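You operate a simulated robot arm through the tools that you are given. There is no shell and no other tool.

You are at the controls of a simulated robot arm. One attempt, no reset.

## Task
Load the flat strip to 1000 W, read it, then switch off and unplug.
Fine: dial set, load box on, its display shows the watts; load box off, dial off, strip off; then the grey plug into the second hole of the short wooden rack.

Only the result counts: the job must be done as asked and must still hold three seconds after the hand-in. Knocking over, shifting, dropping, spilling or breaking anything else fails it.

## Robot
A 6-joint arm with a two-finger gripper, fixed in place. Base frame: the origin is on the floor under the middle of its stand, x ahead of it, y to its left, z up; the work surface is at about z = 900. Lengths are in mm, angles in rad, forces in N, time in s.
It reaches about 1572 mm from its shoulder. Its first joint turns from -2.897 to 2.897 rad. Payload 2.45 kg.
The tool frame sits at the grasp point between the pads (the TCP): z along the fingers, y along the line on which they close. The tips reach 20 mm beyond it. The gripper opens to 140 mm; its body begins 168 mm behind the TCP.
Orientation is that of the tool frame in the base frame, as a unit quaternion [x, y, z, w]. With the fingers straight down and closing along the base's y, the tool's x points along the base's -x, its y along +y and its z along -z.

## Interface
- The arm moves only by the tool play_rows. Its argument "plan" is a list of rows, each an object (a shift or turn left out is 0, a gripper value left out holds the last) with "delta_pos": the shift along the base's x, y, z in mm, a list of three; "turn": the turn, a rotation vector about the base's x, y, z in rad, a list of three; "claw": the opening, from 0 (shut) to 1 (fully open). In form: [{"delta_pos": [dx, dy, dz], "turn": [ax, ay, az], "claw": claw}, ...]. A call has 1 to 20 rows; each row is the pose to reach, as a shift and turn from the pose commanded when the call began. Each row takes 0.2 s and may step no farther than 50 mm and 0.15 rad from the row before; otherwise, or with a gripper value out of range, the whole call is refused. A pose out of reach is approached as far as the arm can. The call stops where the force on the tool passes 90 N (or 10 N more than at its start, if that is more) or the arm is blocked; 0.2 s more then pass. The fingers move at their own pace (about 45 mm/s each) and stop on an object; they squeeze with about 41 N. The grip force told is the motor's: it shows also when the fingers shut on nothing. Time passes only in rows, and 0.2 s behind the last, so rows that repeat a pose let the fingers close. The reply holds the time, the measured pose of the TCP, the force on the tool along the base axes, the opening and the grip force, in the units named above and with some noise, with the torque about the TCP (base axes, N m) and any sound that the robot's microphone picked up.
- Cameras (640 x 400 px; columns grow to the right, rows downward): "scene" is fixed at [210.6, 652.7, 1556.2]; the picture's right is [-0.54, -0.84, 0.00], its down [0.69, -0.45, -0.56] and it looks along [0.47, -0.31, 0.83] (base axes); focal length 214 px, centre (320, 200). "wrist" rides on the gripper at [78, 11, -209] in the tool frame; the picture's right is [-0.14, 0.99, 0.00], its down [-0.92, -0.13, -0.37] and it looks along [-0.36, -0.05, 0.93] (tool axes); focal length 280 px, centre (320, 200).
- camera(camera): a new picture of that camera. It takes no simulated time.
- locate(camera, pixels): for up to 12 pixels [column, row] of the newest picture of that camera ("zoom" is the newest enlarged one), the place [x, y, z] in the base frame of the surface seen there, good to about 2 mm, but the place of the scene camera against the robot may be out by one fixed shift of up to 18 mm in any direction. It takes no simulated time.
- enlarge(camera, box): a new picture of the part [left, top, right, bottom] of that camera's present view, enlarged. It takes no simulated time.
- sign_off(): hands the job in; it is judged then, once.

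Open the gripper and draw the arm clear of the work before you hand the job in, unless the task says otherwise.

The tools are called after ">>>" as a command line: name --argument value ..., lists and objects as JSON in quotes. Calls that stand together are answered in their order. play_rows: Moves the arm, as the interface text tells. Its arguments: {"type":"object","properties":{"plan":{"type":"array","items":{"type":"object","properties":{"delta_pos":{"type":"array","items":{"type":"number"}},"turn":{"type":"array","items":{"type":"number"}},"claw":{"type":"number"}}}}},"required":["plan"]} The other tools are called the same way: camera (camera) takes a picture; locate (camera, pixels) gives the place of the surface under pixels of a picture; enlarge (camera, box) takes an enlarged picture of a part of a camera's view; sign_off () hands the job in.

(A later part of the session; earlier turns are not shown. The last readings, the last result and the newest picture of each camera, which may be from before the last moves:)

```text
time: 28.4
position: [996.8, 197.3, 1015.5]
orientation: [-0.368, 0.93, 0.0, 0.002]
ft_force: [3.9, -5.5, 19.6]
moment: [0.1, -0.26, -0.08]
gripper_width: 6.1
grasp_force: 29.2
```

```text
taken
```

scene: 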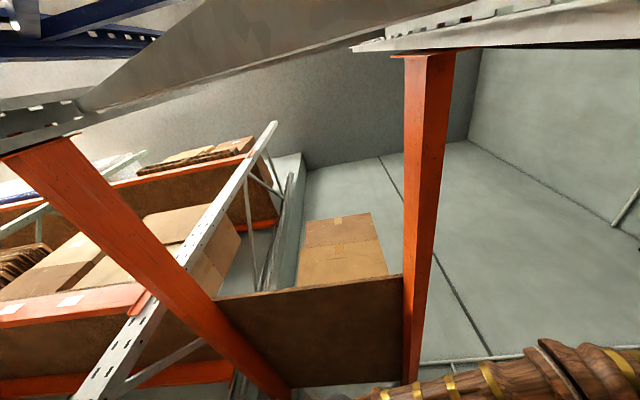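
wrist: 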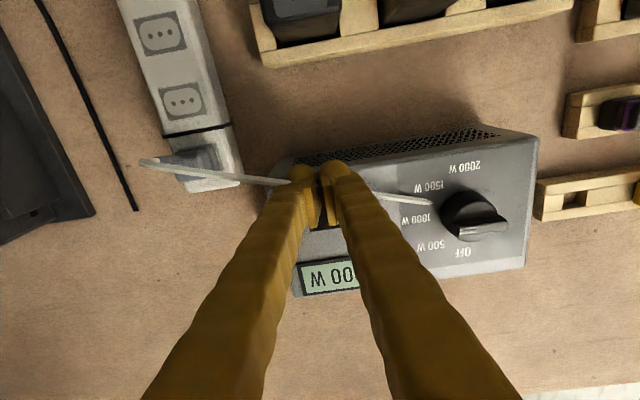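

The display changed to "…00 W", so the box switched on. The gripper reads 6.1 mm though, so I'll zoom to see whether something (the cable) is between the fingertips before lifting.

>>> enlarge --camera "wrist" --box '[260, 140, 390, 300]'

>>> enlarge --camera "wrist" --box '[280, 150, 360, 230]'

```text
2.50 times, centred on (325, 220) of wrist
```

zoom: 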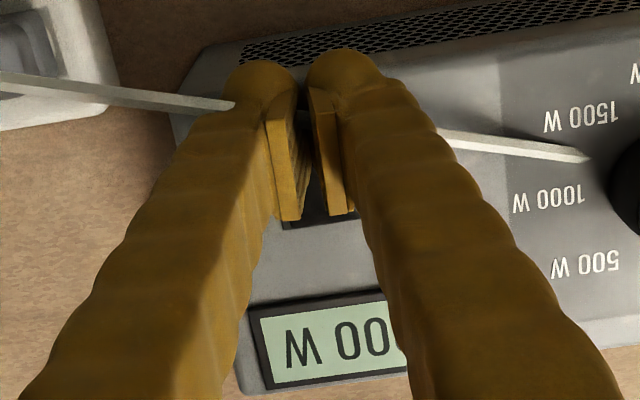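

```text
5.00 times, centred on (320, 190) of wrist
```

zoom: 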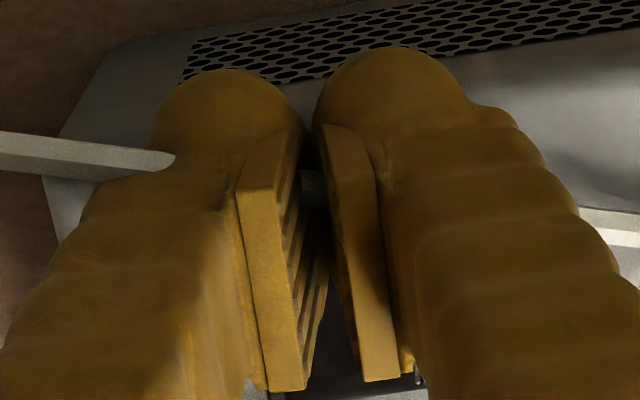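

The cable passes straight through the fingers visually, so it isn't blocking. I'll open slightly to release anything, lift straight up, and read the display.

>>> play_rows --plan '[{"delta_pos": [0, 0, 2], "claw": 0.2}, {"delta_pos": [0, 0, 4], "claw": 0.2}, {"delta_pos": [0, 0, 20], "claw": 0.2}, {"delta_pos": [0, 0, 50]}, {"delta_pos": [0, 0, 80]}, {"delta_pos": [-30, 20, 100]}, {"delta_pos": [-60, 40, 110]}, {"delta_pos": [-60, 40, 110]}]'

>>> camera --camera "wrist"

```text
time: 30.2
position: [934.0, 237.5, 1125.3]
orientation: [-0.369, 0.93, 0.001, 0.0]
ft_force: [-0.5, 0.2, -0.5]
moment: [0.03, 0.0, -0.02]
gripper_width: 27.9
grasp_force: 0.1
```

```text
taken
```

wrist: 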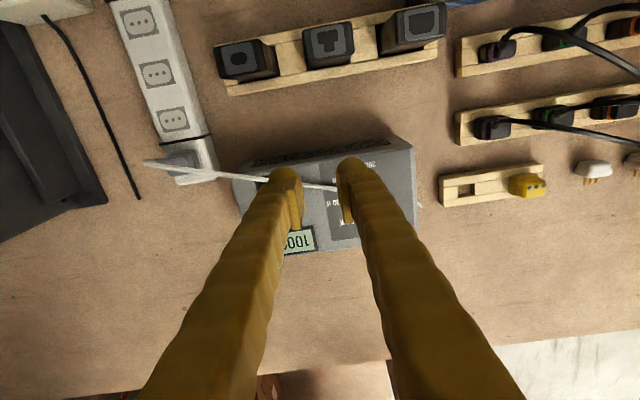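

The display now shows "100…"; I'll shift so that it is fully visible between opened fingers and read it.

>>> play_rows --plan '[{"delta_pos": [40, 0, 0], "claw": 1}, {"delta_pos": [80, 0, 0], "claw": 1}, {"delta_pos": [100, -10, 0], "claw": 1}, {"delta_pos": [100, -10, 0], "claw": 1}, {"delta_pos": [100, -10, 0], "claw": 1}]'

>>> camera --camera "wrist"

>>> enlarge --camera "wrist" --box '[250, 100, 410, 230]'

```text
time: 31.4
position: [1035.8, 223.8, 1122.6]
orientation: [-0.369, 0.93, 0.0, 0.0]
ft_force: [0.4, 0.5, -0.2]
moment: [0.02, -0.04, -0.02]
gripper_width: 134.7
grasp_force: 0.0
```

```text
taken
```

wrist: 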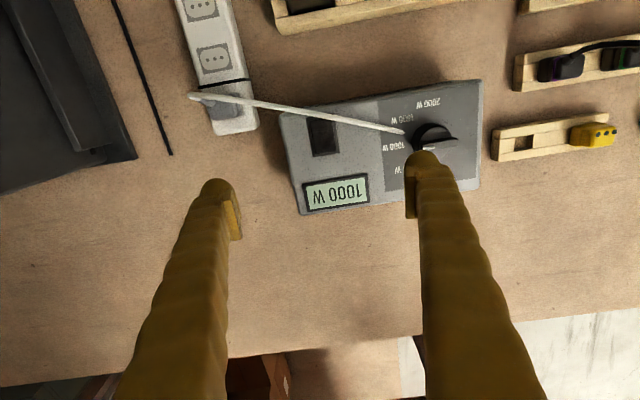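

```text
3.08 times, centred on (330, 165) of wrist
```

zoom: 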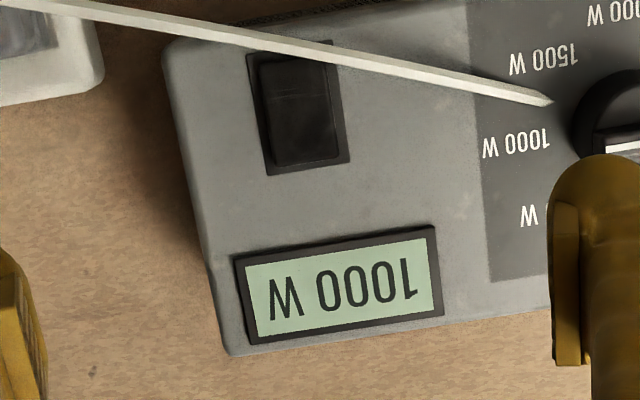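

The display reads 1000 W. Now I'll switch the load box off by pressing the now-raised display-side end of the rocker at about (1030,227), with the fingers closed first.

>>> play_rows --plan '[{"delta_pos": [-5.5, 1, 0], "claw": 0}, {"delta_pos": [-5.5, 1, -10], "claw": 0}, {"delta_pos": [-5.5, 1, -20], "claw": 0}, {"delta_pos": [-5.5, 1, -30], "claw": 0}, {"delta_pos": [-5.5, 1, -40], "claw": 0}, {"delta_pos": [-5.5, 1, -50], "claw": 0}, {"delta_pos": [-5.5, 1, -60], "claw": 0}, {"delta_pos": [-5.5, 1, -70], "claw": 0}, {"delta_pos": [-5.5, 1, -80], "claw": 0}, {"delta_pos": [-5.5, 1, -90], "claw": 0}, {"delta_pos": [-5.5, 1, -98], "claw": 0}, {"delta_pos": [-5.5, 1, -102], "claw": 0}, {"delta_pos": [-5.5, 1, -104], "claw": 0}, {"delta_pos": [-5.5, 1, -106], "claw": 0}, {"delta_pos": [-5.5, 1, -108], "claw": 0}, {"delta_pos": [-5.5, 1, -110], "claw": 0}, {"delta_pos": [-5.5, 1, -110], "claw": 0}]'

>>> camera --camera "wrist"

```text
time: 35.0
position: [1030.8, 227.5, 1015.8]
orientation: [-0.368, 0.93, 0.0, 0.0]
ft_force: [1.9, 5.1, 11.2]
moment: [0.0, 0.02, -0.01]
gripper_width: 6.1
grasp_force: 29.8
```

```text
taken
```

wrist: 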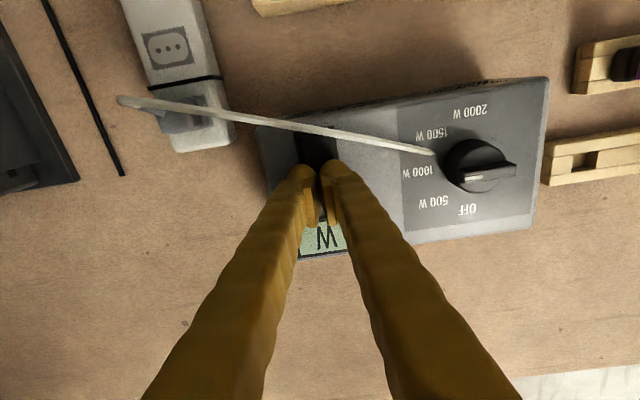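

Contact force 11 N. I'll lift and check that the display went back to 0 W.

>>> play_rows --plan '[{"delta_pos": [0, 0, 15], "claw": 0}, {"delta_pos": [0, 0, 45], "claw": 0.3}, {"delta_pos": [0, 0, 80], "claw": 0.6}, {"delta_pos": [5, 0, 110], "claw": 1}, {"delta_pos": [5, 0, 110], "claw": 1}, {"delta_pos": [5, 0, 110], "claw": 1}]'

>>> camera --camera "wrist"

>>> enlarge --camera "wrist" --box '[250, 100, 410, 230]'

```text
time: 36.4
position: [1034.7, 229.1, 1123.4]
orientation: [-0.367, 0.93, -0.001, 0.001]
ft_force: [0.1, 0.8, 0.6]
moment: [0.0, -0.02, 0.0]
gripper_width: 103.1
grasp_force: 0.2
```

```text
taken
```

wrist: 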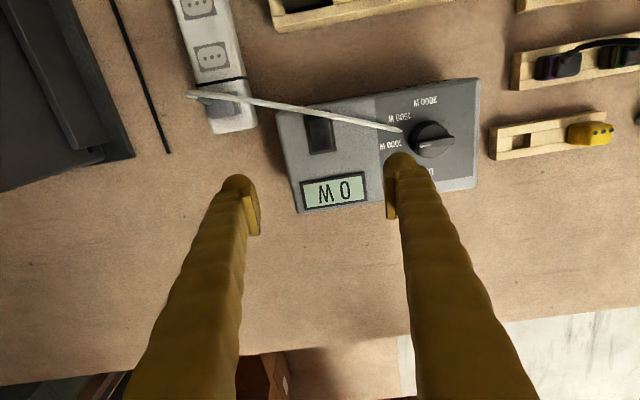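

```text
3.08 times, centred on (330, 165) of wrist
```

zoom: 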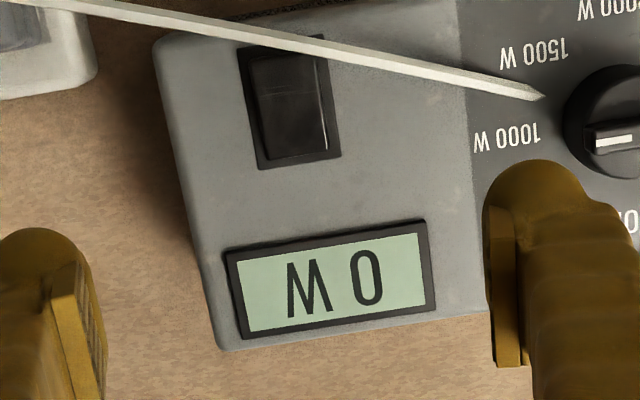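

The box is off (0 W). Next the dial back to OFF: I'll move above the knob with the closing line at +45° across the ridge, opening narrowed.

>>> play_rows --plan '[{"delta_pos": [-10, 8, 0], "turn": [0, 0, -0.13], "claw": 0.45}, {"delta_pos": [-20, 16, 0], "turn": [0, 0, -0.26], "claw": 0.45}, {"delta_pos": [-30, 24, 0], "turn": [0, 0, -0.39]}, {"delta_pos": [-40, 34, 0], "turn": [0, 0, -0.52]}, {"delta_pos": [-50, 44, 0], "turn": [0, 0, -0.65]}, {"delta_pos": [-60, 55, 0], "turn": [0, 0, -0.78]}, {"delta_pos": [-70, 66, -10], "turn": [0, 0, -0.91]}, {"delta_pos": [-80, 78, -20], "turn": [0, 0, -1.04]}, {"delta_pos": [-90, 88, -30], "turn": [0, 0, -1.17]}, {"delta_pos": [-94, 92, -40], "turn": [0, 0, -1.3]}, {"delta_pos": [-94, 92, -50], "turn": [0, 0, -1.43]}, {"delta_pos": [-94, 92, -60], "turn": [0, 0, -1.54]}, {"delta_pos": [-94, 92, -66], "turn": [0, 0, -1.54]}, {"delta_pos": [-94, 92, -66], "turn": [0, 0, -1.54]}]'

>>> camera --camera "wrist"

>>> enlarge --camera "wrist" --box '[250, 100, 390, 230]'

```text
time: 39.4
position: [941.5, 320.0, 1058.6]
orientation: [0.383, 0.924, 0.0, 0.0]
ft_force: [0.0, -0.8, -0.3]
moment: [-0.01, -0.02, 0.02]
gripper_width: 62.8
grasp_force: 0.1
```

```text
taken
```

wrist: 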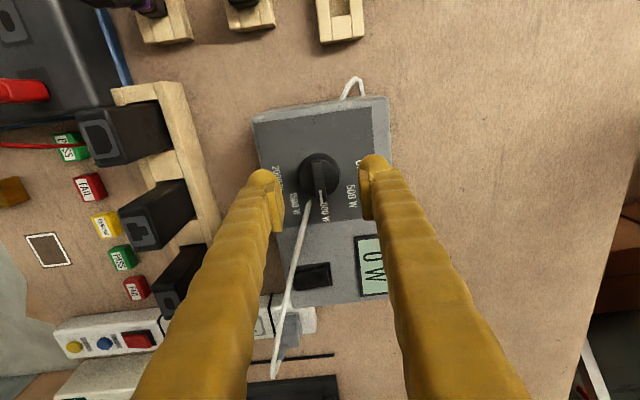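

```text
3.08 times, centred on (320, 165) of wrist
```

zoom: 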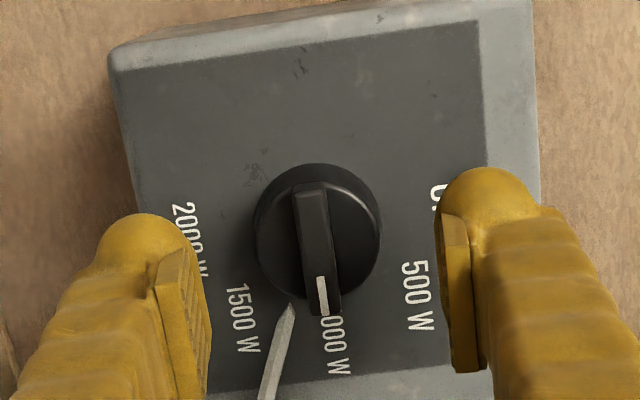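

Aligned over the ridge. Descend, grip, and turn +45° first.

>>> play_rows --plan '[{"delta_pos": [0, 0, -12]}, {"delta_pos": [0, 0, -24]}, {"delta_pos": [0, 0, -24], "claw": 0}, {"delta_pos": [0, 0, -24], "claw": 0}, {"delta_pos": [0, 0, -24], "claw": 0}, {"delta_pos": [0, 0, -24], "claw": 0}, {"delta_pos": [0, 0, -24], "claw": 0}]'

```text
time: 41.0
position: [939.9, 319.6, 1034.7]
orientation: [0.382, 0.924, 0.0, 0.0]
ft_force: [8.4, 5.5, -1.2]
moment: [0.02, -0.11, -0.01]
gripper_width: 8.7
grasp_force: 36.6
```

Gripped at 8.7 mm with small side loads. Now turn +45° toward 500 W and check.

>>> play_rows --plan '[{"turn": [0, 0, 0.08]}, {"turn": [0, 0, 0.16]}, {"turn": [0, 0, 0.24]}, {"turn": [0, 0, 0.32]}, {"turn": [0, 0, 0.4]}, {"turn": [0, 0, 0.48]}, {"turn": [0, 0, 0.56]}, {"turn": [0, 0, 0.64]}, {"turn": [0, 0, 0.72]}, {"turn": [0, 0, 0.785]}, {"turn": [0, 0, 0.785]}]'

```text
time: 43.4
position: [942.1, 320.1, 1033.8]
orientation: [0.0, 1.0, 0.0, 0.0]
ft_force: [-23.4, -3.3, 15.5]
moment: [-0.03, 0.31, -0.01]
gripper_width: 9.0
grasp_force: 36.7
```

The grip holds (9.0 mm). Continue +45° to OFF, easing 0.6 mm in −x to relieve the side load.

>>> play_rows --plan '[{"delta_pos": [-0.6, 0, 0.3], "turn": [0, 0, 0.08]}, {"delta_pos": [-0.6, 0, 0.3], "turn": [0, 0, 0.16]}, {"delta_pos": [-0.6, 0, 0.3], "turn": [0, 0, 0.24]}, {"delta_pos": [-0.6, 0, 0.3], "turn": [0, 0, 0.32]}, {"delta_pos": [-0.6, 0, 0.3], "turn": [0, 0, 0.4]}, {"delta_pos": [-0.6, 0, 0.3], "turn": [0, 0, 0.48]}, {"delta_pos": [-0.6, 0, 0.3], "turn": [0, 0, 0.56]}, {"delta_pos": [-0.6, 0, 0.3], "turn": [0, 0, 0.64]}, {"delta_pos": [-0.6, 0, 0.3], "turn": [0, 0, 0.72]}, {"delta_pos": [-0.6, 0, 0.3], "turn": [0, 0, 0.785]}, {"delta_pos": [-0.6, 0, 0.3], "turn": [0, 0, 0.785]}]'

```text
time: 45.8
position: [942.0, 319.4, 1033.9]
orientation: [-0.382, 0.924, 0.0, -0.001]
ft_force: [22.4, -2.4, -10.7]
moment: [-0.04, -0.17, 0.02]
gripper_width: 9.1
grasp_force: 36.6
```

Still gripped at 9.1 mm. I'll release, lift, and verify that the mark points at OFF.

>>> play_rows --plan '[{"claw": 0.4}, {"claw": 0.4}, {"claw": 0.4}, {"delta_pos": [0, 0, 15], "claw": 0.4}, {"delta_pos": [0, 0, 45], "claw": 0.4}, {"delta_pos": [0, 0, 80], "claw": 0.6}, {"delta_pos": [0, 0, 80], "claw": 0.6}]'

>>> camera --camera "wrist"

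>>> enlarge --camera "wrist" --box '[250, 100, 390, 230]'

```text
time: 47.4
position: [942.0, 319.5, 1116.2]
orientation: [-0.383, 0.924, 0.0, 0.0]
ft_force: [0.1, 0.0, 0.0]
moment: [0.02, -0.02, 0.04]
gripper_width: 84.1
grasp_force: 0.0
```

```text
taken
```

wrist: 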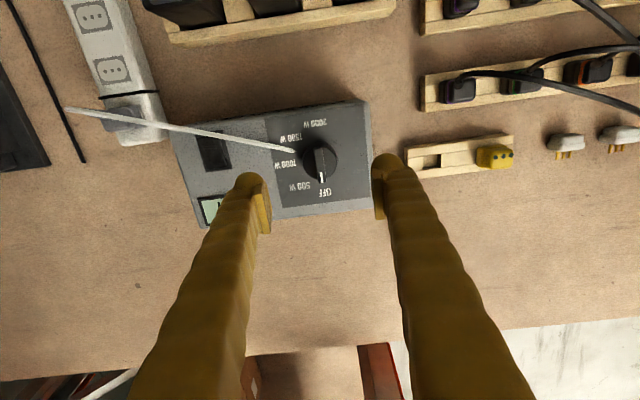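

```text
3.08 times, centred on (320, 165) of wrist
```

zoom: 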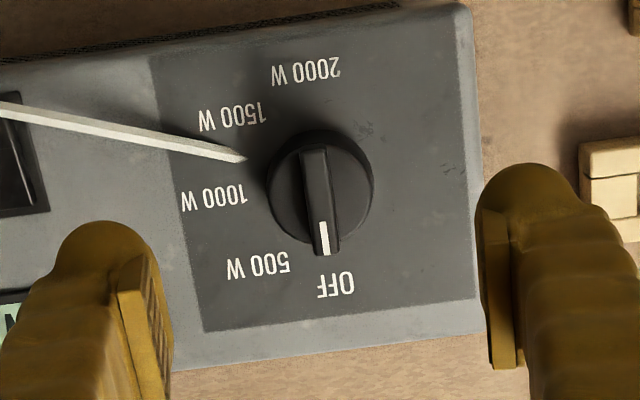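

The dial points at OFF. Now to the strip's rocker near (887,−83): I'll travel high over the chargers and view it.

>>> play_rows --plan '[{"delta_pos": [-8, -45, 10]}, {"delta_pos": [-16, -90, 20]}, {"delta_pos": [-24, -135, 20]}, {"delta_pos": [-32, -180, 20]}, {"delta_pos": [-40, -225, 20]}, {"delta_pos": [-48, -270, 20]}, {"delta_pos": [-56, -315, 20]}, {"delta_pos": [-64, -360, 10]}, {"delta_pos": [-74, -405, -5]}, {"delta_pos": [-84, -445, -15]}, {"delta_pos": [-84, -449, -30]}, {"delta_pos": [-84, -449, -30]}]'

>>> camera --camera "wrist"

>>> enlarge --camera "wrist" --box '[270, 140, 370, 240]'

```text
time: 50.0
position: [859.5, -129.0, 1081.2]
orientation: [-0.382, 0.924, -0.001, 0.0]
ft_force: [0.4, -0.5, -0.3]
moment: [0.02, -0.02, 0.02]
gripper_width: 83.9
grasp_force: 0.1
```

```text
taken
```

wrist: 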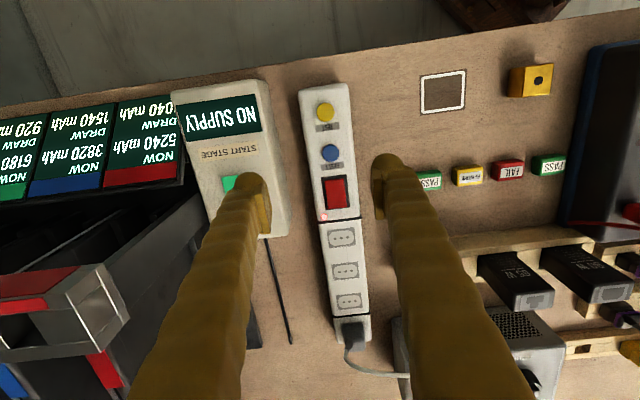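

```text
4.00 times, centred on (320, 190) of wrist
```

zoom: 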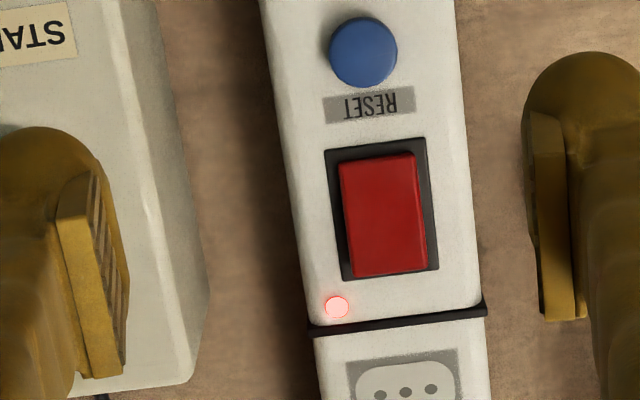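

The rocker is at zoom (385,215), pilot lit at (336,307). I'll sample heights on its two ends.

>>> locate --camera "zoom" --pixels '[[360, 170], [378, 168], [400, 165], [360, 185], [400, 185], [380, 215], [365, 255], [385, 255], [410, 250], [370, 268], [415, 262], [387, 240]]'

>>> locate --camera "zoom" --pixels '[[330, 200], [432, 200], [378, 148], [392, 274], [300, 250], [465, 250], [336, 307], [365, 50], [410, 320], [400, 392]]'

```text
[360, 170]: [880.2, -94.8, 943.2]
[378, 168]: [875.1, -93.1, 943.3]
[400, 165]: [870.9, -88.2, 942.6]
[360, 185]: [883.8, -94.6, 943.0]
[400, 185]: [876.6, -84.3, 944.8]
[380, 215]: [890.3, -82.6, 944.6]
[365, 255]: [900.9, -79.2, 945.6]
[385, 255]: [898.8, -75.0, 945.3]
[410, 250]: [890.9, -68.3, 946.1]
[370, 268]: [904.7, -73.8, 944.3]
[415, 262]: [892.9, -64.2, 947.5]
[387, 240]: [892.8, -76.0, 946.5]
```

```text
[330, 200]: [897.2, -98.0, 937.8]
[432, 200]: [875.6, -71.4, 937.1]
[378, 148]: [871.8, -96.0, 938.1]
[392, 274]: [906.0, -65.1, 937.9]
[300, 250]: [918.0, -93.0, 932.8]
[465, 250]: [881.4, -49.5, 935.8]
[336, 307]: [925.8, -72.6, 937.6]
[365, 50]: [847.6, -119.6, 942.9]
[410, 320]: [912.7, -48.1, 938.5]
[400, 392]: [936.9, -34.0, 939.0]
```

The socket-side end is the raised one (≈946 vs ≈943). Before pressing, I'll check the clearance to the "START STAGE" box beside the strip.

>>> locate --camera "zoom" --pixels '[[140, 100], [160, 200], [185, 340], [200, 300], [195, 380], [207, 320], [220, 300], [250, 250]]'

>>> enlarge --camera "wrist" --box '[180, 60, 420, 260]'

```text
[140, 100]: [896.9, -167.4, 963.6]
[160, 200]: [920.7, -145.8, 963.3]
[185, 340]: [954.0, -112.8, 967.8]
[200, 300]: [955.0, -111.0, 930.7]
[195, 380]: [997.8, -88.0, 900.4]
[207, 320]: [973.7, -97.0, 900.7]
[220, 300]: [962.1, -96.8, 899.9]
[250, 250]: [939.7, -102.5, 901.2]
```

```text
2.00 times, centred on (300, 160) of wrist
```

zoom: 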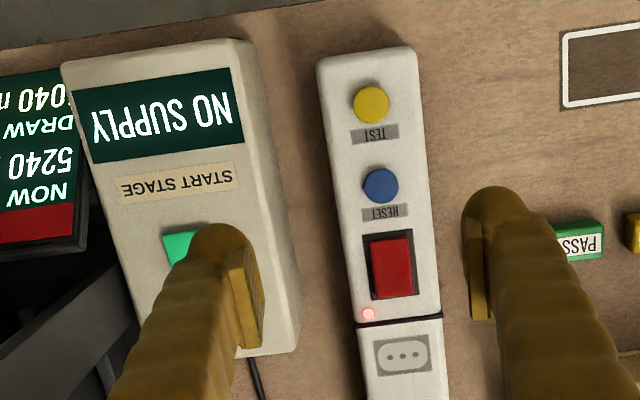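

The START STAGE box is ~68 mm from the press point, enough clearance. I'll close the fingers, go above the socket-side end at (906,−65) and press.

>>> play_rows --plan '[{"delta_pos": [12, 16, 0], "claw": 0}, {"delta_pos": [24, 32, 0], "claw": 0}, {"delta_pos": [37, 48, 0], "claw": 0}, {"delta_pos": [49.6, 64.6, 0], "claw": 0}, {"delta_pos": [49.6, 64.6, 0], "claw": 0}, {"delta_pos": [49.6, 64.6, -20], "claw": 0}, {"delta_pos": [49.6, 64.6, -40], "claw": 0}, {"delta_pos": [49.6, 64.6, -60], "claw": 0}, {"delta_pos": [49.6, 64.6, -80], "claw": 0}, {"delta_pos": [49.6, 64.6, -98], "claw": 0}, {"delta_pos": [49.6, 64.6, -108], "claw": 0}, {"delta_pos": [49.6, 64.6, -113], "claw": 0}, {"delta_pos": [49.6, 64.6, -116], "claw": 0}, {"delta_pos": [49.6, 64.6, -118], "claw": 0}, {"delta_pos": [49.6, 64.6, -120], "claw": 0}, {"delta_pos": [49.6, 64.6, -122], "claw": 0}, {"delta_pos": [49.6, 64.6, -123.5], "claw": 0}, {"delta_pos": [49.6, 64.6, -123.5], "claw": 0}]'

>>> camera --camera "wrist"

```text
time: 53.8
position: [907.0, -64.5, 961.8]
orientation: [-0.383, 0.924, 0.0, 0.0]
ft_force: [-1.8, 0.5, 11.7]
moment: [-0.07, 0.18, -0.07]
gripper_width: 6.0
grasp_force: 29.4
```

```text
taken
```

wrist: 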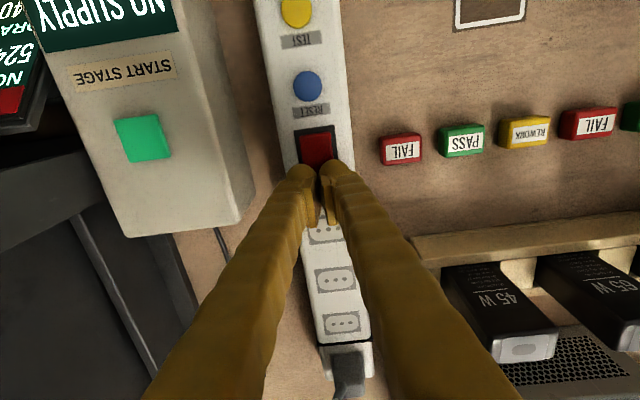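

Contact force is 12 N at the same 6 mm width as before. I'll lift and check the rocker and pilot light.

>>> play_rows --plan '[{"delta_pos": [0, 0, 10], "claw": 0}, {"delta_pos": [0, 0, 40], "claw": 0.2}, {"delta_pos": [-20, -25, 80], "claw": 0.6}, {"delta_pos": [-45, -55, 120], "claw": 0.6}, {"delta_pos": [-49.6, -64.6, 123.5], "claw": 0.6}, {"delta_pos": [-49.6, -64.6, 123.5], "claw": 0.6}]'

>>> camera --camera "wrist"

>>> enlarge --camera "wrist" --box '[270, 140, 370, 240]'

```text
refused: row 3 steps farther than a row can; nothing moved
```

```text
taken
```

wrist: 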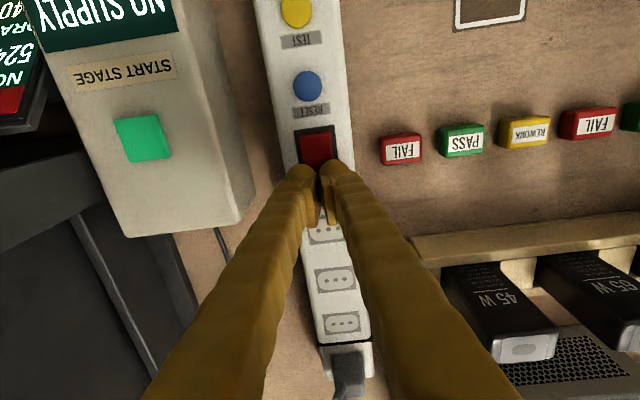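

```text
4.00 times, centred on (320, 190) of wrist
```

zoom: 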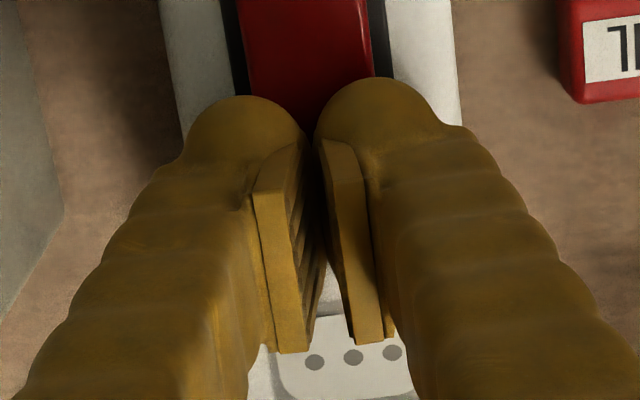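

A row step was too long, so nothing moved; I'll lift with smaller steps.

>>> play_rows --plan '[{"delta_pos": [0, 0, 10], "claw": 0}, {"delta_pos": [0, 0, 35], "claw": 0.2}, {"delta_pos": [-10, -13, 65], "claw": 0.6}, {"delta_pos": [-25, -30, 95], "claw": 0.6}, {"delta_pos": [-40, -50, 120], "claw": 0.6}, {"delta_pos": [-49.6, -64.6, 123.5], "claw": 0.6}, {"delta_pos": [-49.6, -64.6, 123.5], "claw": 0.6}]'

>>> camera --camera "wrist"

>>> enlarge --camera "wrist" --box '[270, 140, 370, 240]'

```text
time: 55.4
position: [855.8, -129.3, 1085.1]
orientation: [-0.383, 0.924, 0.0, 0.0]
ft_force: [-0.8, -0.6, -1.3]
moment: [0.01, -0.01, 0.0]
gripper_width: 84.3
grasp_force: 0.1
```

```text
taken
```

wrist: 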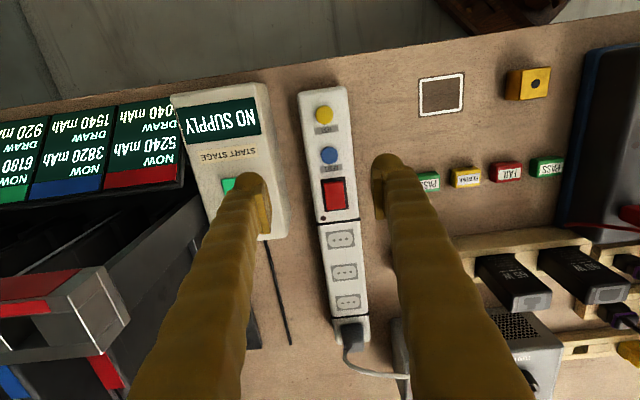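

```text
4.00 times, centred on (320, 190) of wrist
```

zoom: 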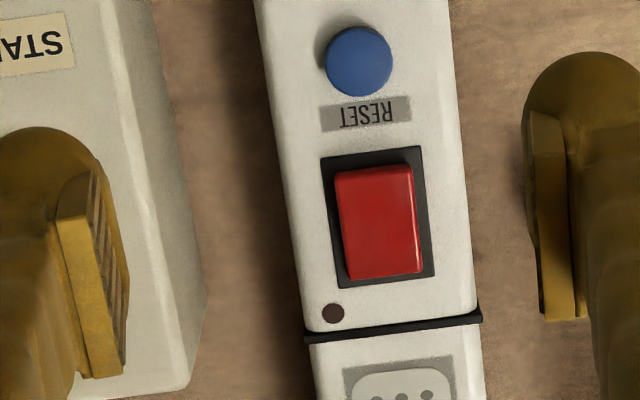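

The pilot is dark: the strip is off. Now for the plug: I'll move near it with the closing line along the strip (yaw −45°) and look closely.

>>> play_rows --plan '[{"delta_pos": [12, 18, 0], "turn": [0, 0, -0.13]}, {"delta_pos": [24, 38, 5], "turn": [0, 0, -0.26]}, {"delta_pos": [36, 58, 10], "turn": [0, 0, -0.39]}, {"delta_pos": [48, 78, 10], "turn": [0, 0, -0.52]}, {"delta_pos": [60, 98, 10], "turn": [0, 0, -0.65]}, {"delta_pos": [73, 118, 10], "turn": [0, 0, -0.78]}, {"delta_pos": [86, 138, 10], "turn": [0, 0, -0.91]}, {"delta_pos": [99, 158, 10], "turn": [0, 0, -1.04]}, {"delta_pos": [112, 178, 10], "turn": [0, 0, -1.17]}, {"delta_pos": [126, 200, 10], "turn": [0, 0, -1.3]}, {"delta_pos": [140, 222, 5], "turn": [0, 0, -1.43]}, {"delta_pos": [154, 246, 0], "turn": [0, 0, -1.571]}, {"delta_pos": [154, 246, 0], "turn": [0, 0, -1.571]}]'

>>> camera --camera "wrist"

>>> enlarge --camera "wrist" --box '[270, 140, 370, 240]'

```text
time: 58.2
position: [1011.2, 115.4, 1083.4]
orientation: [0.383, 0.924, 0.0, 0.001]
ft_force: [0.0, -0.1, -0.1]
moment: [-0.01, 0.01, 0.0]
gripper_width: 84.0
grasp_force: 0.1
```

```text
taken
```

wrist: 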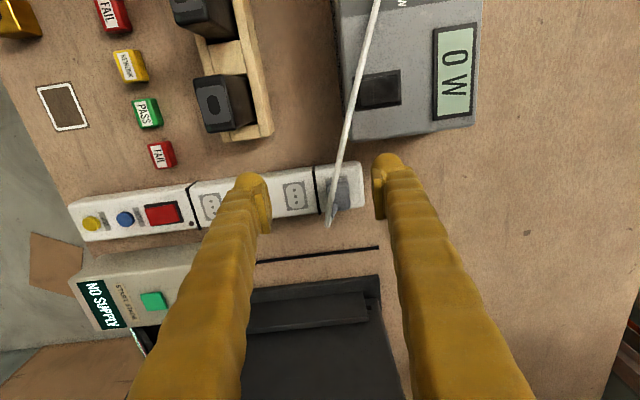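

```text
4.00 times, centred on (320, 190) of wrist
```

zoom: 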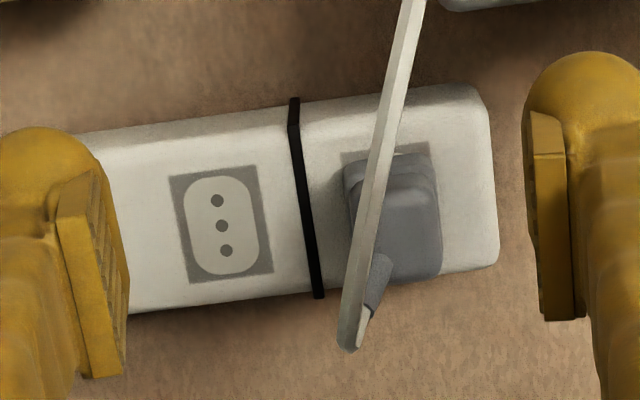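

The plug is at zoom (395,215). I'll locate its top-face corners and edges precisely.

>>> enlarge --camera "wrist" --box '[310, 160, 370, 240]'

```text
5.00 times, centred on (340, 200) of wrist
```

zoom: 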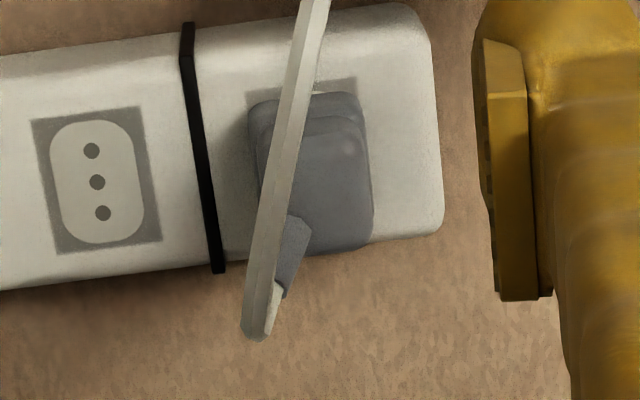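

>>> locate --camera "zoom" --pixels '[[320, 95], [350, 95], [362, 110], [345, 125], [355, 150], [365, 200], [370, 225], [335, 200], [320, 235], [340, 248], [310, 150], [258, 110]]'

>>> locate --camera "zoom" --pixels '[[255, 140], [258, 160], [262, 180], [300, 240], [285, 270], [352, 84], [250, 97], [97, 182], [92, 150], [103, 213], [400, 100], [410, 200]]'

```text
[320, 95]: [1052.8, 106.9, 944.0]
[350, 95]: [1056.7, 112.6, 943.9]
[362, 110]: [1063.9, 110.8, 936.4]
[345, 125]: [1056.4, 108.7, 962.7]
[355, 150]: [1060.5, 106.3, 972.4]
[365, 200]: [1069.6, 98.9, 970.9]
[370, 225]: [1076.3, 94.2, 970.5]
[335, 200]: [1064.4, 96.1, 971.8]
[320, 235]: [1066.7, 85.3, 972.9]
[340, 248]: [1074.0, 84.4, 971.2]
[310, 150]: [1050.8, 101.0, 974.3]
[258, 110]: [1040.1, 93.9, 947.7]
```

```text
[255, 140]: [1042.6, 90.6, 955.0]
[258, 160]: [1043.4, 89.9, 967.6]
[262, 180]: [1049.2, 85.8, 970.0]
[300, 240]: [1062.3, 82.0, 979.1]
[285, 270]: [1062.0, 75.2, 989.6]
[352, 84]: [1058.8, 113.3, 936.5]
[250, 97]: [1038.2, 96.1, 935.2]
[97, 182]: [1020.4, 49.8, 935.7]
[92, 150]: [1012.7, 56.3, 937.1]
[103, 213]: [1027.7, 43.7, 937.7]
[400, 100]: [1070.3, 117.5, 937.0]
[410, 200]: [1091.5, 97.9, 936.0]
```

Strip direction fits 45°; the plug's body spans about 27 mm along the strip and ~29–38 mm across, centred near (1061.5,91). Before grabbing it, I'll take a close look at the rack's hole to get its exact place and size.

>>> play_rows --plan '[{"delta_pos": [-20, 40, 10]}, {"delta_pos": [-40, 80, 20]}, {"delta_pos": [-60, 120, 30]}, {"delta_pos": [-80, 160, 30]}, {"delta_pos": [-100, 200, 30]}, {"delta_pos": [-120, 240, 30]}, {"delta_pos": [-140, 280, 30]}, {"delta_pos": [-160, 320, 20]}, {"delta_pos": [-180, 355, 10]}, {"delta_pos": [-199, 385, 0]}, {"delta_pos": [-199, 385, 0]}, {"delta_pos": [-199, 385, 0]}]'

>>> camera --camera "wrist"

>>> enlarge --camera "wrist" --box '[280, 160, 360, 240]'

```text
time: 60.8
position: [810.4, 502.2, 1081.5]
orientation: [0.383, 0.924, -0.001, 0.001]
ft_force: [-0.2, 0.7, 0.0]
moment: [0.03, 0.0, 0.01]
gripper_width: 84.1
grasp_force: 0.0
```

```text
taken
```

wrist: 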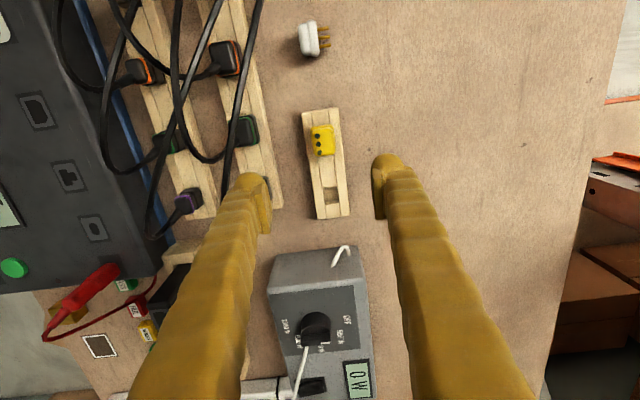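

```text
5.00 times, centred on (320, 200) of wrist
```

zoom: 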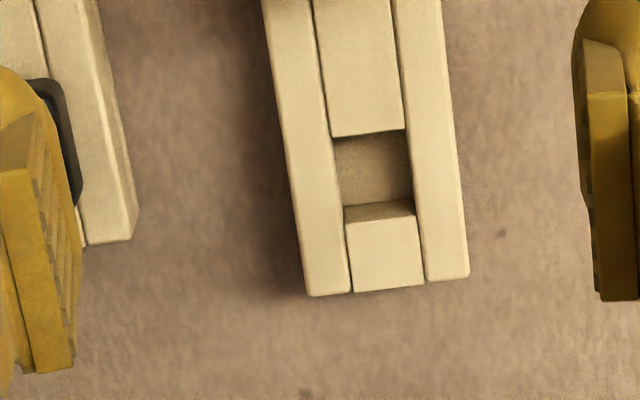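

The hole is clear: rim corners at zoom (331,137), (404,129), (417,213), (345,222), about 20.5 × 25.8 mm. I'll locate points just outside the rim to fix its centre and angle.

>>> locate --camera "zoom" --pixels '[[326, 138], [339, 220], [410, 128], [423, 212], [335, 130], [400, 123], [350, 228], [413, 220], [370, 165], [385, 180], [310, 290], [465, 272]]'

>>> enlarge --camera "wrist" --box '[280, 10, 360, 160]'

```text
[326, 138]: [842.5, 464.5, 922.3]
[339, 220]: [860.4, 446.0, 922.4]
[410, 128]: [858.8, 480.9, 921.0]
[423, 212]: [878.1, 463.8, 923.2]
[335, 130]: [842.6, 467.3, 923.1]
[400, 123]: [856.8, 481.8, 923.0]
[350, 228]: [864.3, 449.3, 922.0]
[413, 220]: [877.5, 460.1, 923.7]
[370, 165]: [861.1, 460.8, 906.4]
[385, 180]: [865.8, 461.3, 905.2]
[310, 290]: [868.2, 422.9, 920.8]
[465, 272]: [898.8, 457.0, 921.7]
```

```text
2.67 times, centred on (320, 85) of wrist
```

zoom: 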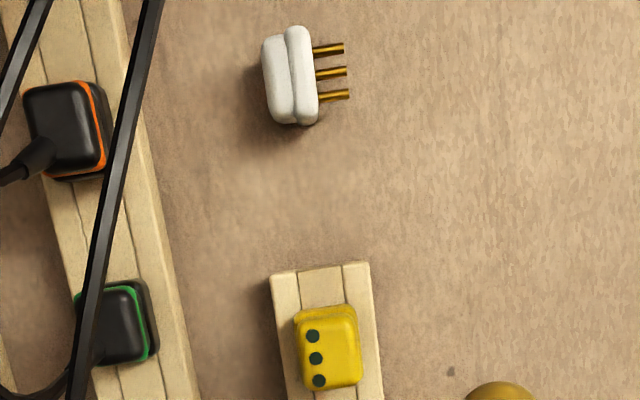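

Hole centre ≈(860.1,464.2), rack axis exactly −45°, top z≈922.5. Now back to the plug: move above (1061.8,90.8) with the fingers ±30 mm on either side along the strip.

>>> play_rows --plan '[{"delta_pos": [24, -40, 15]}, {"delta_pos": [48, -80, 25]}, {"delta_pos": [72, -120, 30]}, {"delta_pos": [96, -160, 30]}, {"delta_pos": [120, -200, 30]}, {"delta_pos": [144, -240, 30]}, {"delta_pos": [168, -280, 30]}, {"delta_pos": [192, -320, 30]}, {"delta_pos": [216, -360, 20]}, {"delta_pos": [238, -395, 10], "claw": 0.43}, {"delta_pos": [250.4, -410.1, 0], "claw": 0.43}, {"delta_pos": [250.4, -410.1, 0], "claw": 0.43}, {"delta_pos": [250.4, -410.1, -20], "claw": 0.43}, {"delta_pos": [250.4, -410.1, -40], "claw": 0.43}, {"delta_pos": [250.4, -410.1, -60], "claw": 0.43}, {"delta_pos": [250.4, -410.1, -70], "claw": 0.43}, {"delta_pos": [250.4, -410.1, -70], "claw": 0.43}]'

>>> camera --camera "wrist"

>>> enlarge --camera "wrist" --box '[260, 90, 380, 220]'

```text
time: 64.4
position: [1060.5, 92.7, 1015.4]
orientation: [0.382, 0.924, 0.0, 0.0]
ft_force: [0.1, -0.1, 0.3]
moment: [0.02, -0.03, -0.01]
gripper_width: 60.1
grasp_force: 0.1
```

```text
taken
```

wrist: 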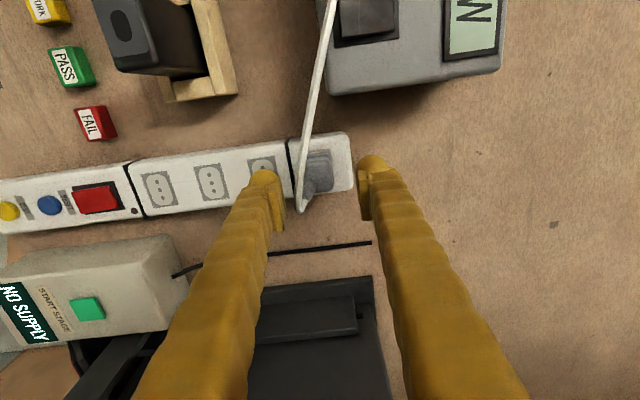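

```text
3.08 times, centred on (320, 155) of wrist
```

zoom: 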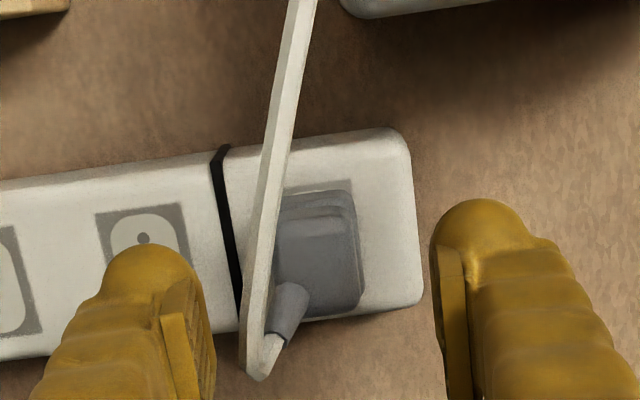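

I'll refine the plug's position from this closer view by locating its edges.

>>> locate --camera "zoom" --pixels '[[355, 215], [358, 250], [360, 280], [345, 196], [310, 196], [320, 240], [340, 300], [320, 310], [280, 240], [282, 270], [300, 225], [290, 300]]'

>>> enlarge --camera "wrist" --box '[290, 140, 350, 210]'

```text
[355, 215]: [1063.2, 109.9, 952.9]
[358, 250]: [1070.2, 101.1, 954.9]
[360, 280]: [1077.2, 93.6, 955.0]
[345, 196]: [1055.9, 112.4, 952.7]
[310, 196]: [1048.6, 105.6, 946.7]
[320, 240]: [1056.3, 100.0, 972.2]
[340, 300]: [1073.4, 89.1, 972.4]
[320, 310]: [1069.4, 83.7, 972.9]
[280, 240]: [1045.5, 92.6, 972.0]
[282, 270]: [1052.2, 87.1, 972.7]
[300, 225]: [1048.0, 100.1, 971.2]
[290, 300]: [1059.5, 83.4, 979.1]
```

```text
5.71 times, centred on (320, 175) of wrist
```

zoom: 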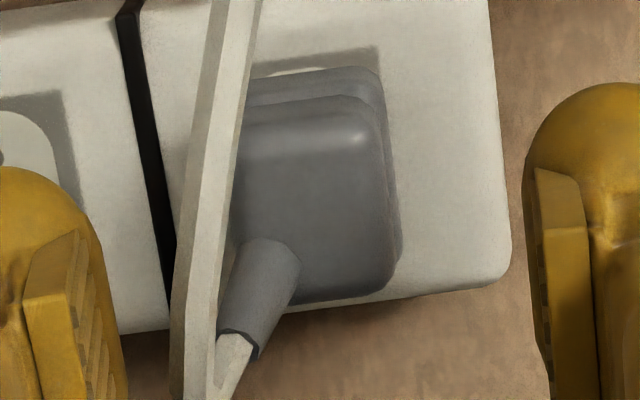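

Plug centre confirmed at u≈815 along the strip, pins axis v≈686.7. I'll descend to TCP z≈962 and close on the body.

>>> play_rows --plan '[{"delta_pos": [0, 0, -20]}, {"delta_pos": [0, 0, -38]}, {"delta_pos": [0, 0, -48]}, {"delta_pos": [0, 0, -52]}, {"delta_pos": [0, 0, -52], "claw": 0}, {"delta_pos": [0, 0, -52], "claw": 0}, {"delta_pos": [0, 0, -52], "claw": 0}, {"delta_pos": [0, 0, -52], "claw": 0}, {"delta_pos": [0, 0, -52], "claw": 0}]'

>>> camera --camera "wrist"

>>> enlarge --camera "wrist" --box '[260, 90, 380, 240]'

```text
time: 66.4
position: [1062.8, 90.2, 963.4]
orientation: [0.384, 0.923, -0.001, 0.0]
ft_force: [-21.0, -14.0, 0.1]
moment: [-0.28, 0.52, 0.05]
gripper_width: 28.3
grasp_force: 40.4
```

```text
taken
```

wrist: 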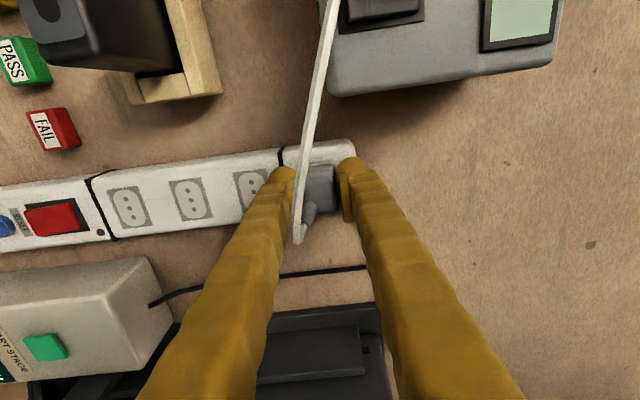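

```text
2.67 times, centred on (320, 165) of wrist
```

zoom: 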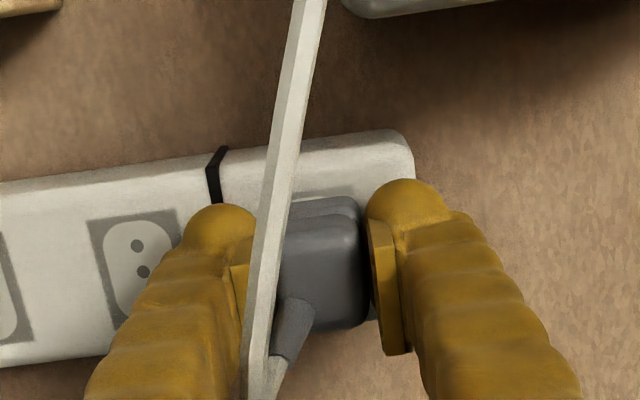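

Gripped at 28.3 mm. There's ~25 N side load along the strip, so I'll ease 0.7/0.7 mm, then pull straight up slowly.

>>> play_rows --plan '[{"delta_pos": [-0.7, -0.6, 0]}, {"delta_pos": [-0.7, -0.6, 0]}, {"delta_pos": [-0.7, -0.6, 2]}, {"delta_pos": [-0.7, -0.6, 4]}, {"delta_pos": [-0.7, -0.6, 6]}, {"delta_pos": [-0.7, -0.6, 8]}]'

```text
time: 67.8
position: [1062.2, 90.1, 971.2]
orientation: [0.383, 0.924, -0.001, 0.0]
ft_force: [-0.3, 0.1, -1.6]
moment: [0.0, 0.01, -0.01]
gripper_width: 28.3
grasp_force: 41.2
```

The load is only ~1.6 N at +8 mm and the width is unchanged, so the plug seems to be coming up. I'll continue lifting and check visually.

>>> play_rows --plan '[{"delta_pos": [0, 0, 5]}, {"delta_pos": [0, 0, 10]}, {"delta_pos": [0, 0, 20]}, {"delta_pos": [0, 0, 30]}, {"delta_pos": [0, 0, 30]}]'

>>> camera --camera "wrist"

>>> enlarge --camera "wrist" --box '[250, 100, 390, 250]'

```text
time: 69.0
position: [1063.0, 91.6, 1000.3]
orientation: [0.383, 0.924, 0.0, 0.001]
ft_force: [-0.2, 0.3, -1.0]
moment: [0.02, 0.0, -0.01]
gripper_width: 28.4
grasp_force: 40.6
```

```text
taken
```

wrist: 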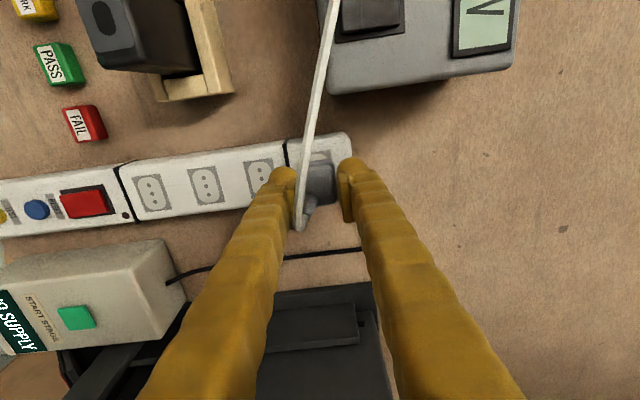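

```text
2.67 times, centred on (320, 175) of wrist
```

zoom: 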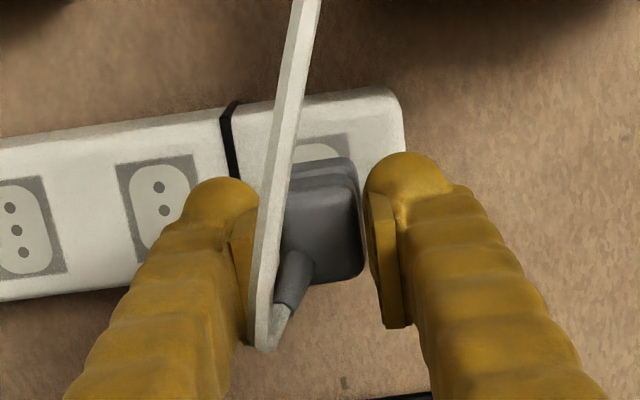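

The plug is free in the gripper. I'll lift well clear of the load box, carry it to above the rack hole (relative shift −201.8, +373.5 from its socket) and stop high to look.

>>> play_rows --plan '[{"delta_pos": [0, 0, 40]}, {"delta_pos": [0, 0, 80]}, {"delta_pos": [0, 0, 115]}, {"delta_pos": [-20, 37, 120]}, {"delta_pos": [-40, 74, 120]}, {"delta_pos": [-60, 111, 120]}, {"delta_pos": [-80, 148, 120]}, {"delta_pos": [-100, 185, 120]}, {"delta_pos": [-120, 222, 120]}, {"delta_pos": [-140, 259, 120]}, {"delta_pos": [-160, 296, 120]}, {"delta_pos": [-180, 333, 120]}, {"delta_pos": [-195, 362, 110]}, {"delta_pos": [-201.8, 373.5, 90]}, {"delta_pos": [-201.8, 373.5, 60]}, {"delta_pos": [-201.8, 373.5, 30]}, {"delta_pos": [-201.8, 373.5, 10]}, {"delta_pos": [-201.8, 373.5, 5]}, {"delta_pos": [-201.8, 373.5, 5]}, {"delta_pos": [-201.8, 373.5, 5]}]'

>>> camera --camera "wrist"

>>> enlarge --camera "wrist" --box '[250, 100, 390, 250]'

```text
time: 73.2
position: [859.6, 464.2, 1005.7]
orientation: [0.382, 0.924, 0.0, 0.0]
ft_force: [0.5, -0.2, -0.5]
moment: [-0.01, -0.02, -0.02]
gripper_width: 28.1
grasp_force: 40.7
```

```text
taken
```

wrist: 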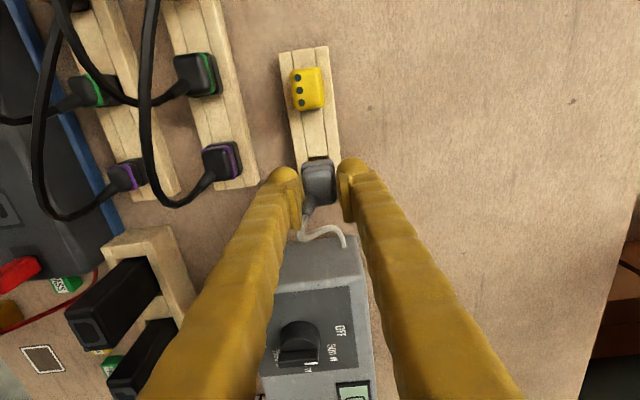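

```text
2.67 times, centred on (320, 175) of wrist
```

zoom: 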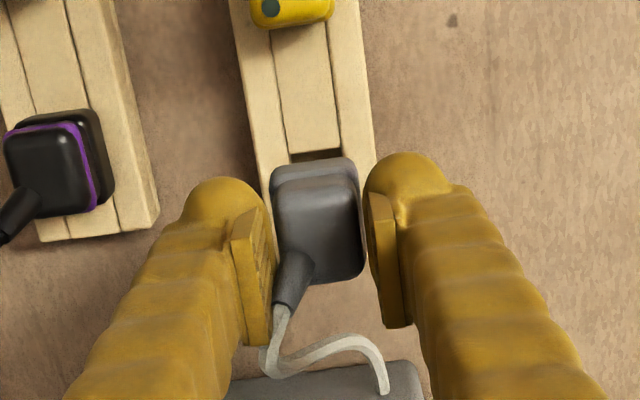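

The plug hovers over the hole, whose far rim shows at zoom (315,153). I'll cross-check the rim and plug position from this view.

>>> locate --camera "zoom" --pixels '[[293, 150], [315, 147], [338, 144], [315, 156], [270, 140], [365, 130], [315, 165], [345, 163], [320, 185], [320, 250], [345, 270], [350, 220]]'

```text
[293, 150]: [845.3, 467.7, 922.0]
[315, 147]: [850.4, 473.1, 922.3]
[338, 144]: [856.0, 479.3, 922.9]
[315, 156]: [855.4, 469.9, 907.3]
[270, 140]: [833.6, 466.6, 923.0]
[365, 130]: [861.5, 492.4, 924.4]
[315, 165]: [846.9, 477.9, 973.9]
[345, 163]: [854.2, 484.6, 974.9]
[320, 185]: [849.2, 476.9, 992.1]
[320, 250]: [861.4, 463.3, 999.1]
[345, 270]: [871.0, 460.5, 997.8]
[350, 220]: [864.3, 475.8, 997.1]
```

>>> enlarge --camera "wrist" --box '[295, 135, 345, 185]'

```text
8.00 times, centred on (320, 160) of wrist
```

zoom: 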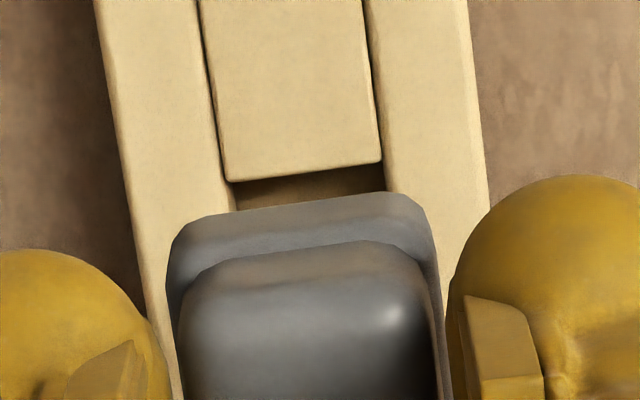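

>>> locate --camera "zoom" --pixels '[[250, 175], [305, 168], [360, 161], [250, 165], [305, 158], [360, 151], [270, 215], [320, 207], [370, 199], [300, 240], [180, 250], [428, 225]]'

```text
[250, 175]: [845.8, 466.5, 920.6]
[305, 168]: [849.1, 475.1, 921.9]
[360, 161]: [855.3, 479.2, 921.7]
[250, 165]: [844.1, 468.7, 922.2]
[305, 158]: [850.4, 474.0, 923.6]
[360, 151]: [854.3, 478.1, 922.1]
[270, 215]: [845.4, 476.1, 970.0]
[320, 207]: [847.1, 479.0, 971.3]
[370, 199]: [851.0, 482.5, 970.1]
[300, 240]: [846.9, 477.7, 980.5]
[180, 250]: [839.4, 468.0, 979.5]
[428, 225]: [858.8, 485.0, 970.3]
```

Rim and plug positions agree: pins axis v≈279.9 against the hole centre ≈280.1. I'll lower in stages, watching the force as the pins enter.

>>> play_rows --plan '[{"delta_pos": [0, 0, -15]}, {"delta_pos": [0, 0, -28]}, {"delta_pos": [0, 0, -34]}, {"delta_pos": [0, 0, -37]}, {"delta_pos": [0, 0, -40]}, {"delta_pos": [0, 0, -42]}, {"delta_pos": [0, 0, -42]}]'

>>> enlarge --camera "wrist" --box '[270, 110, 370, 210]'

```text
time: 74.8
position: [861.1, 464.3, 965.9]
orientation: [0.383, 0.924, 0.001, 0.0]
ft_force: [-9.4, -4.6, 29.7]
moment: [0.09, 0.27, 0.03]
gripper_width: 28.2
grasp_force: 41.0
```

```text
4.00 times, centred on (320, 160) of wrist
```

zoom: 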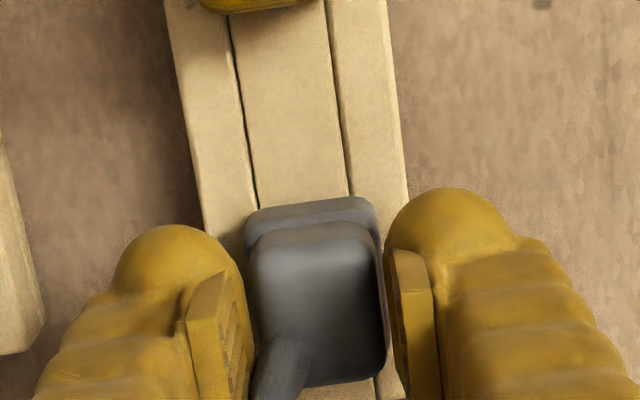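

Contact at TCP z≈966 with 30 N: pin tips are touching the rim, and the moment suggests the contact is toward the far (−x,+y) end. I'll lift 4 mm, shift 1.2 mm toward (+x,−y), and try again.

>>> play_rows --plan '[{"delta_pos": [0, 0, 4]}, {"delta_pos": [0.85, -0.85, 5]}, {"delta_pos": [0.85, -0.85, 5]}, {"delta_pos": [0.85, -0.85, 3]}, {"delta_pos": [0.85, -0.85, 1.5]}, {"delta_pos": [0.85, -0.85, 0]}, {"delta_pos": [0.85, -0.85, 0]}]'

```text
time: 76.4
position: [863.1, 463.2, 965.6]
orientation: [0.383, 0.924, 0.001, 0.001]
ft_force: [-6.3, -5.7, 30.7]
moment: [-0.13, 0.1, 0.02]
gripper_width: 28.7
grasp_force: 40.6
```

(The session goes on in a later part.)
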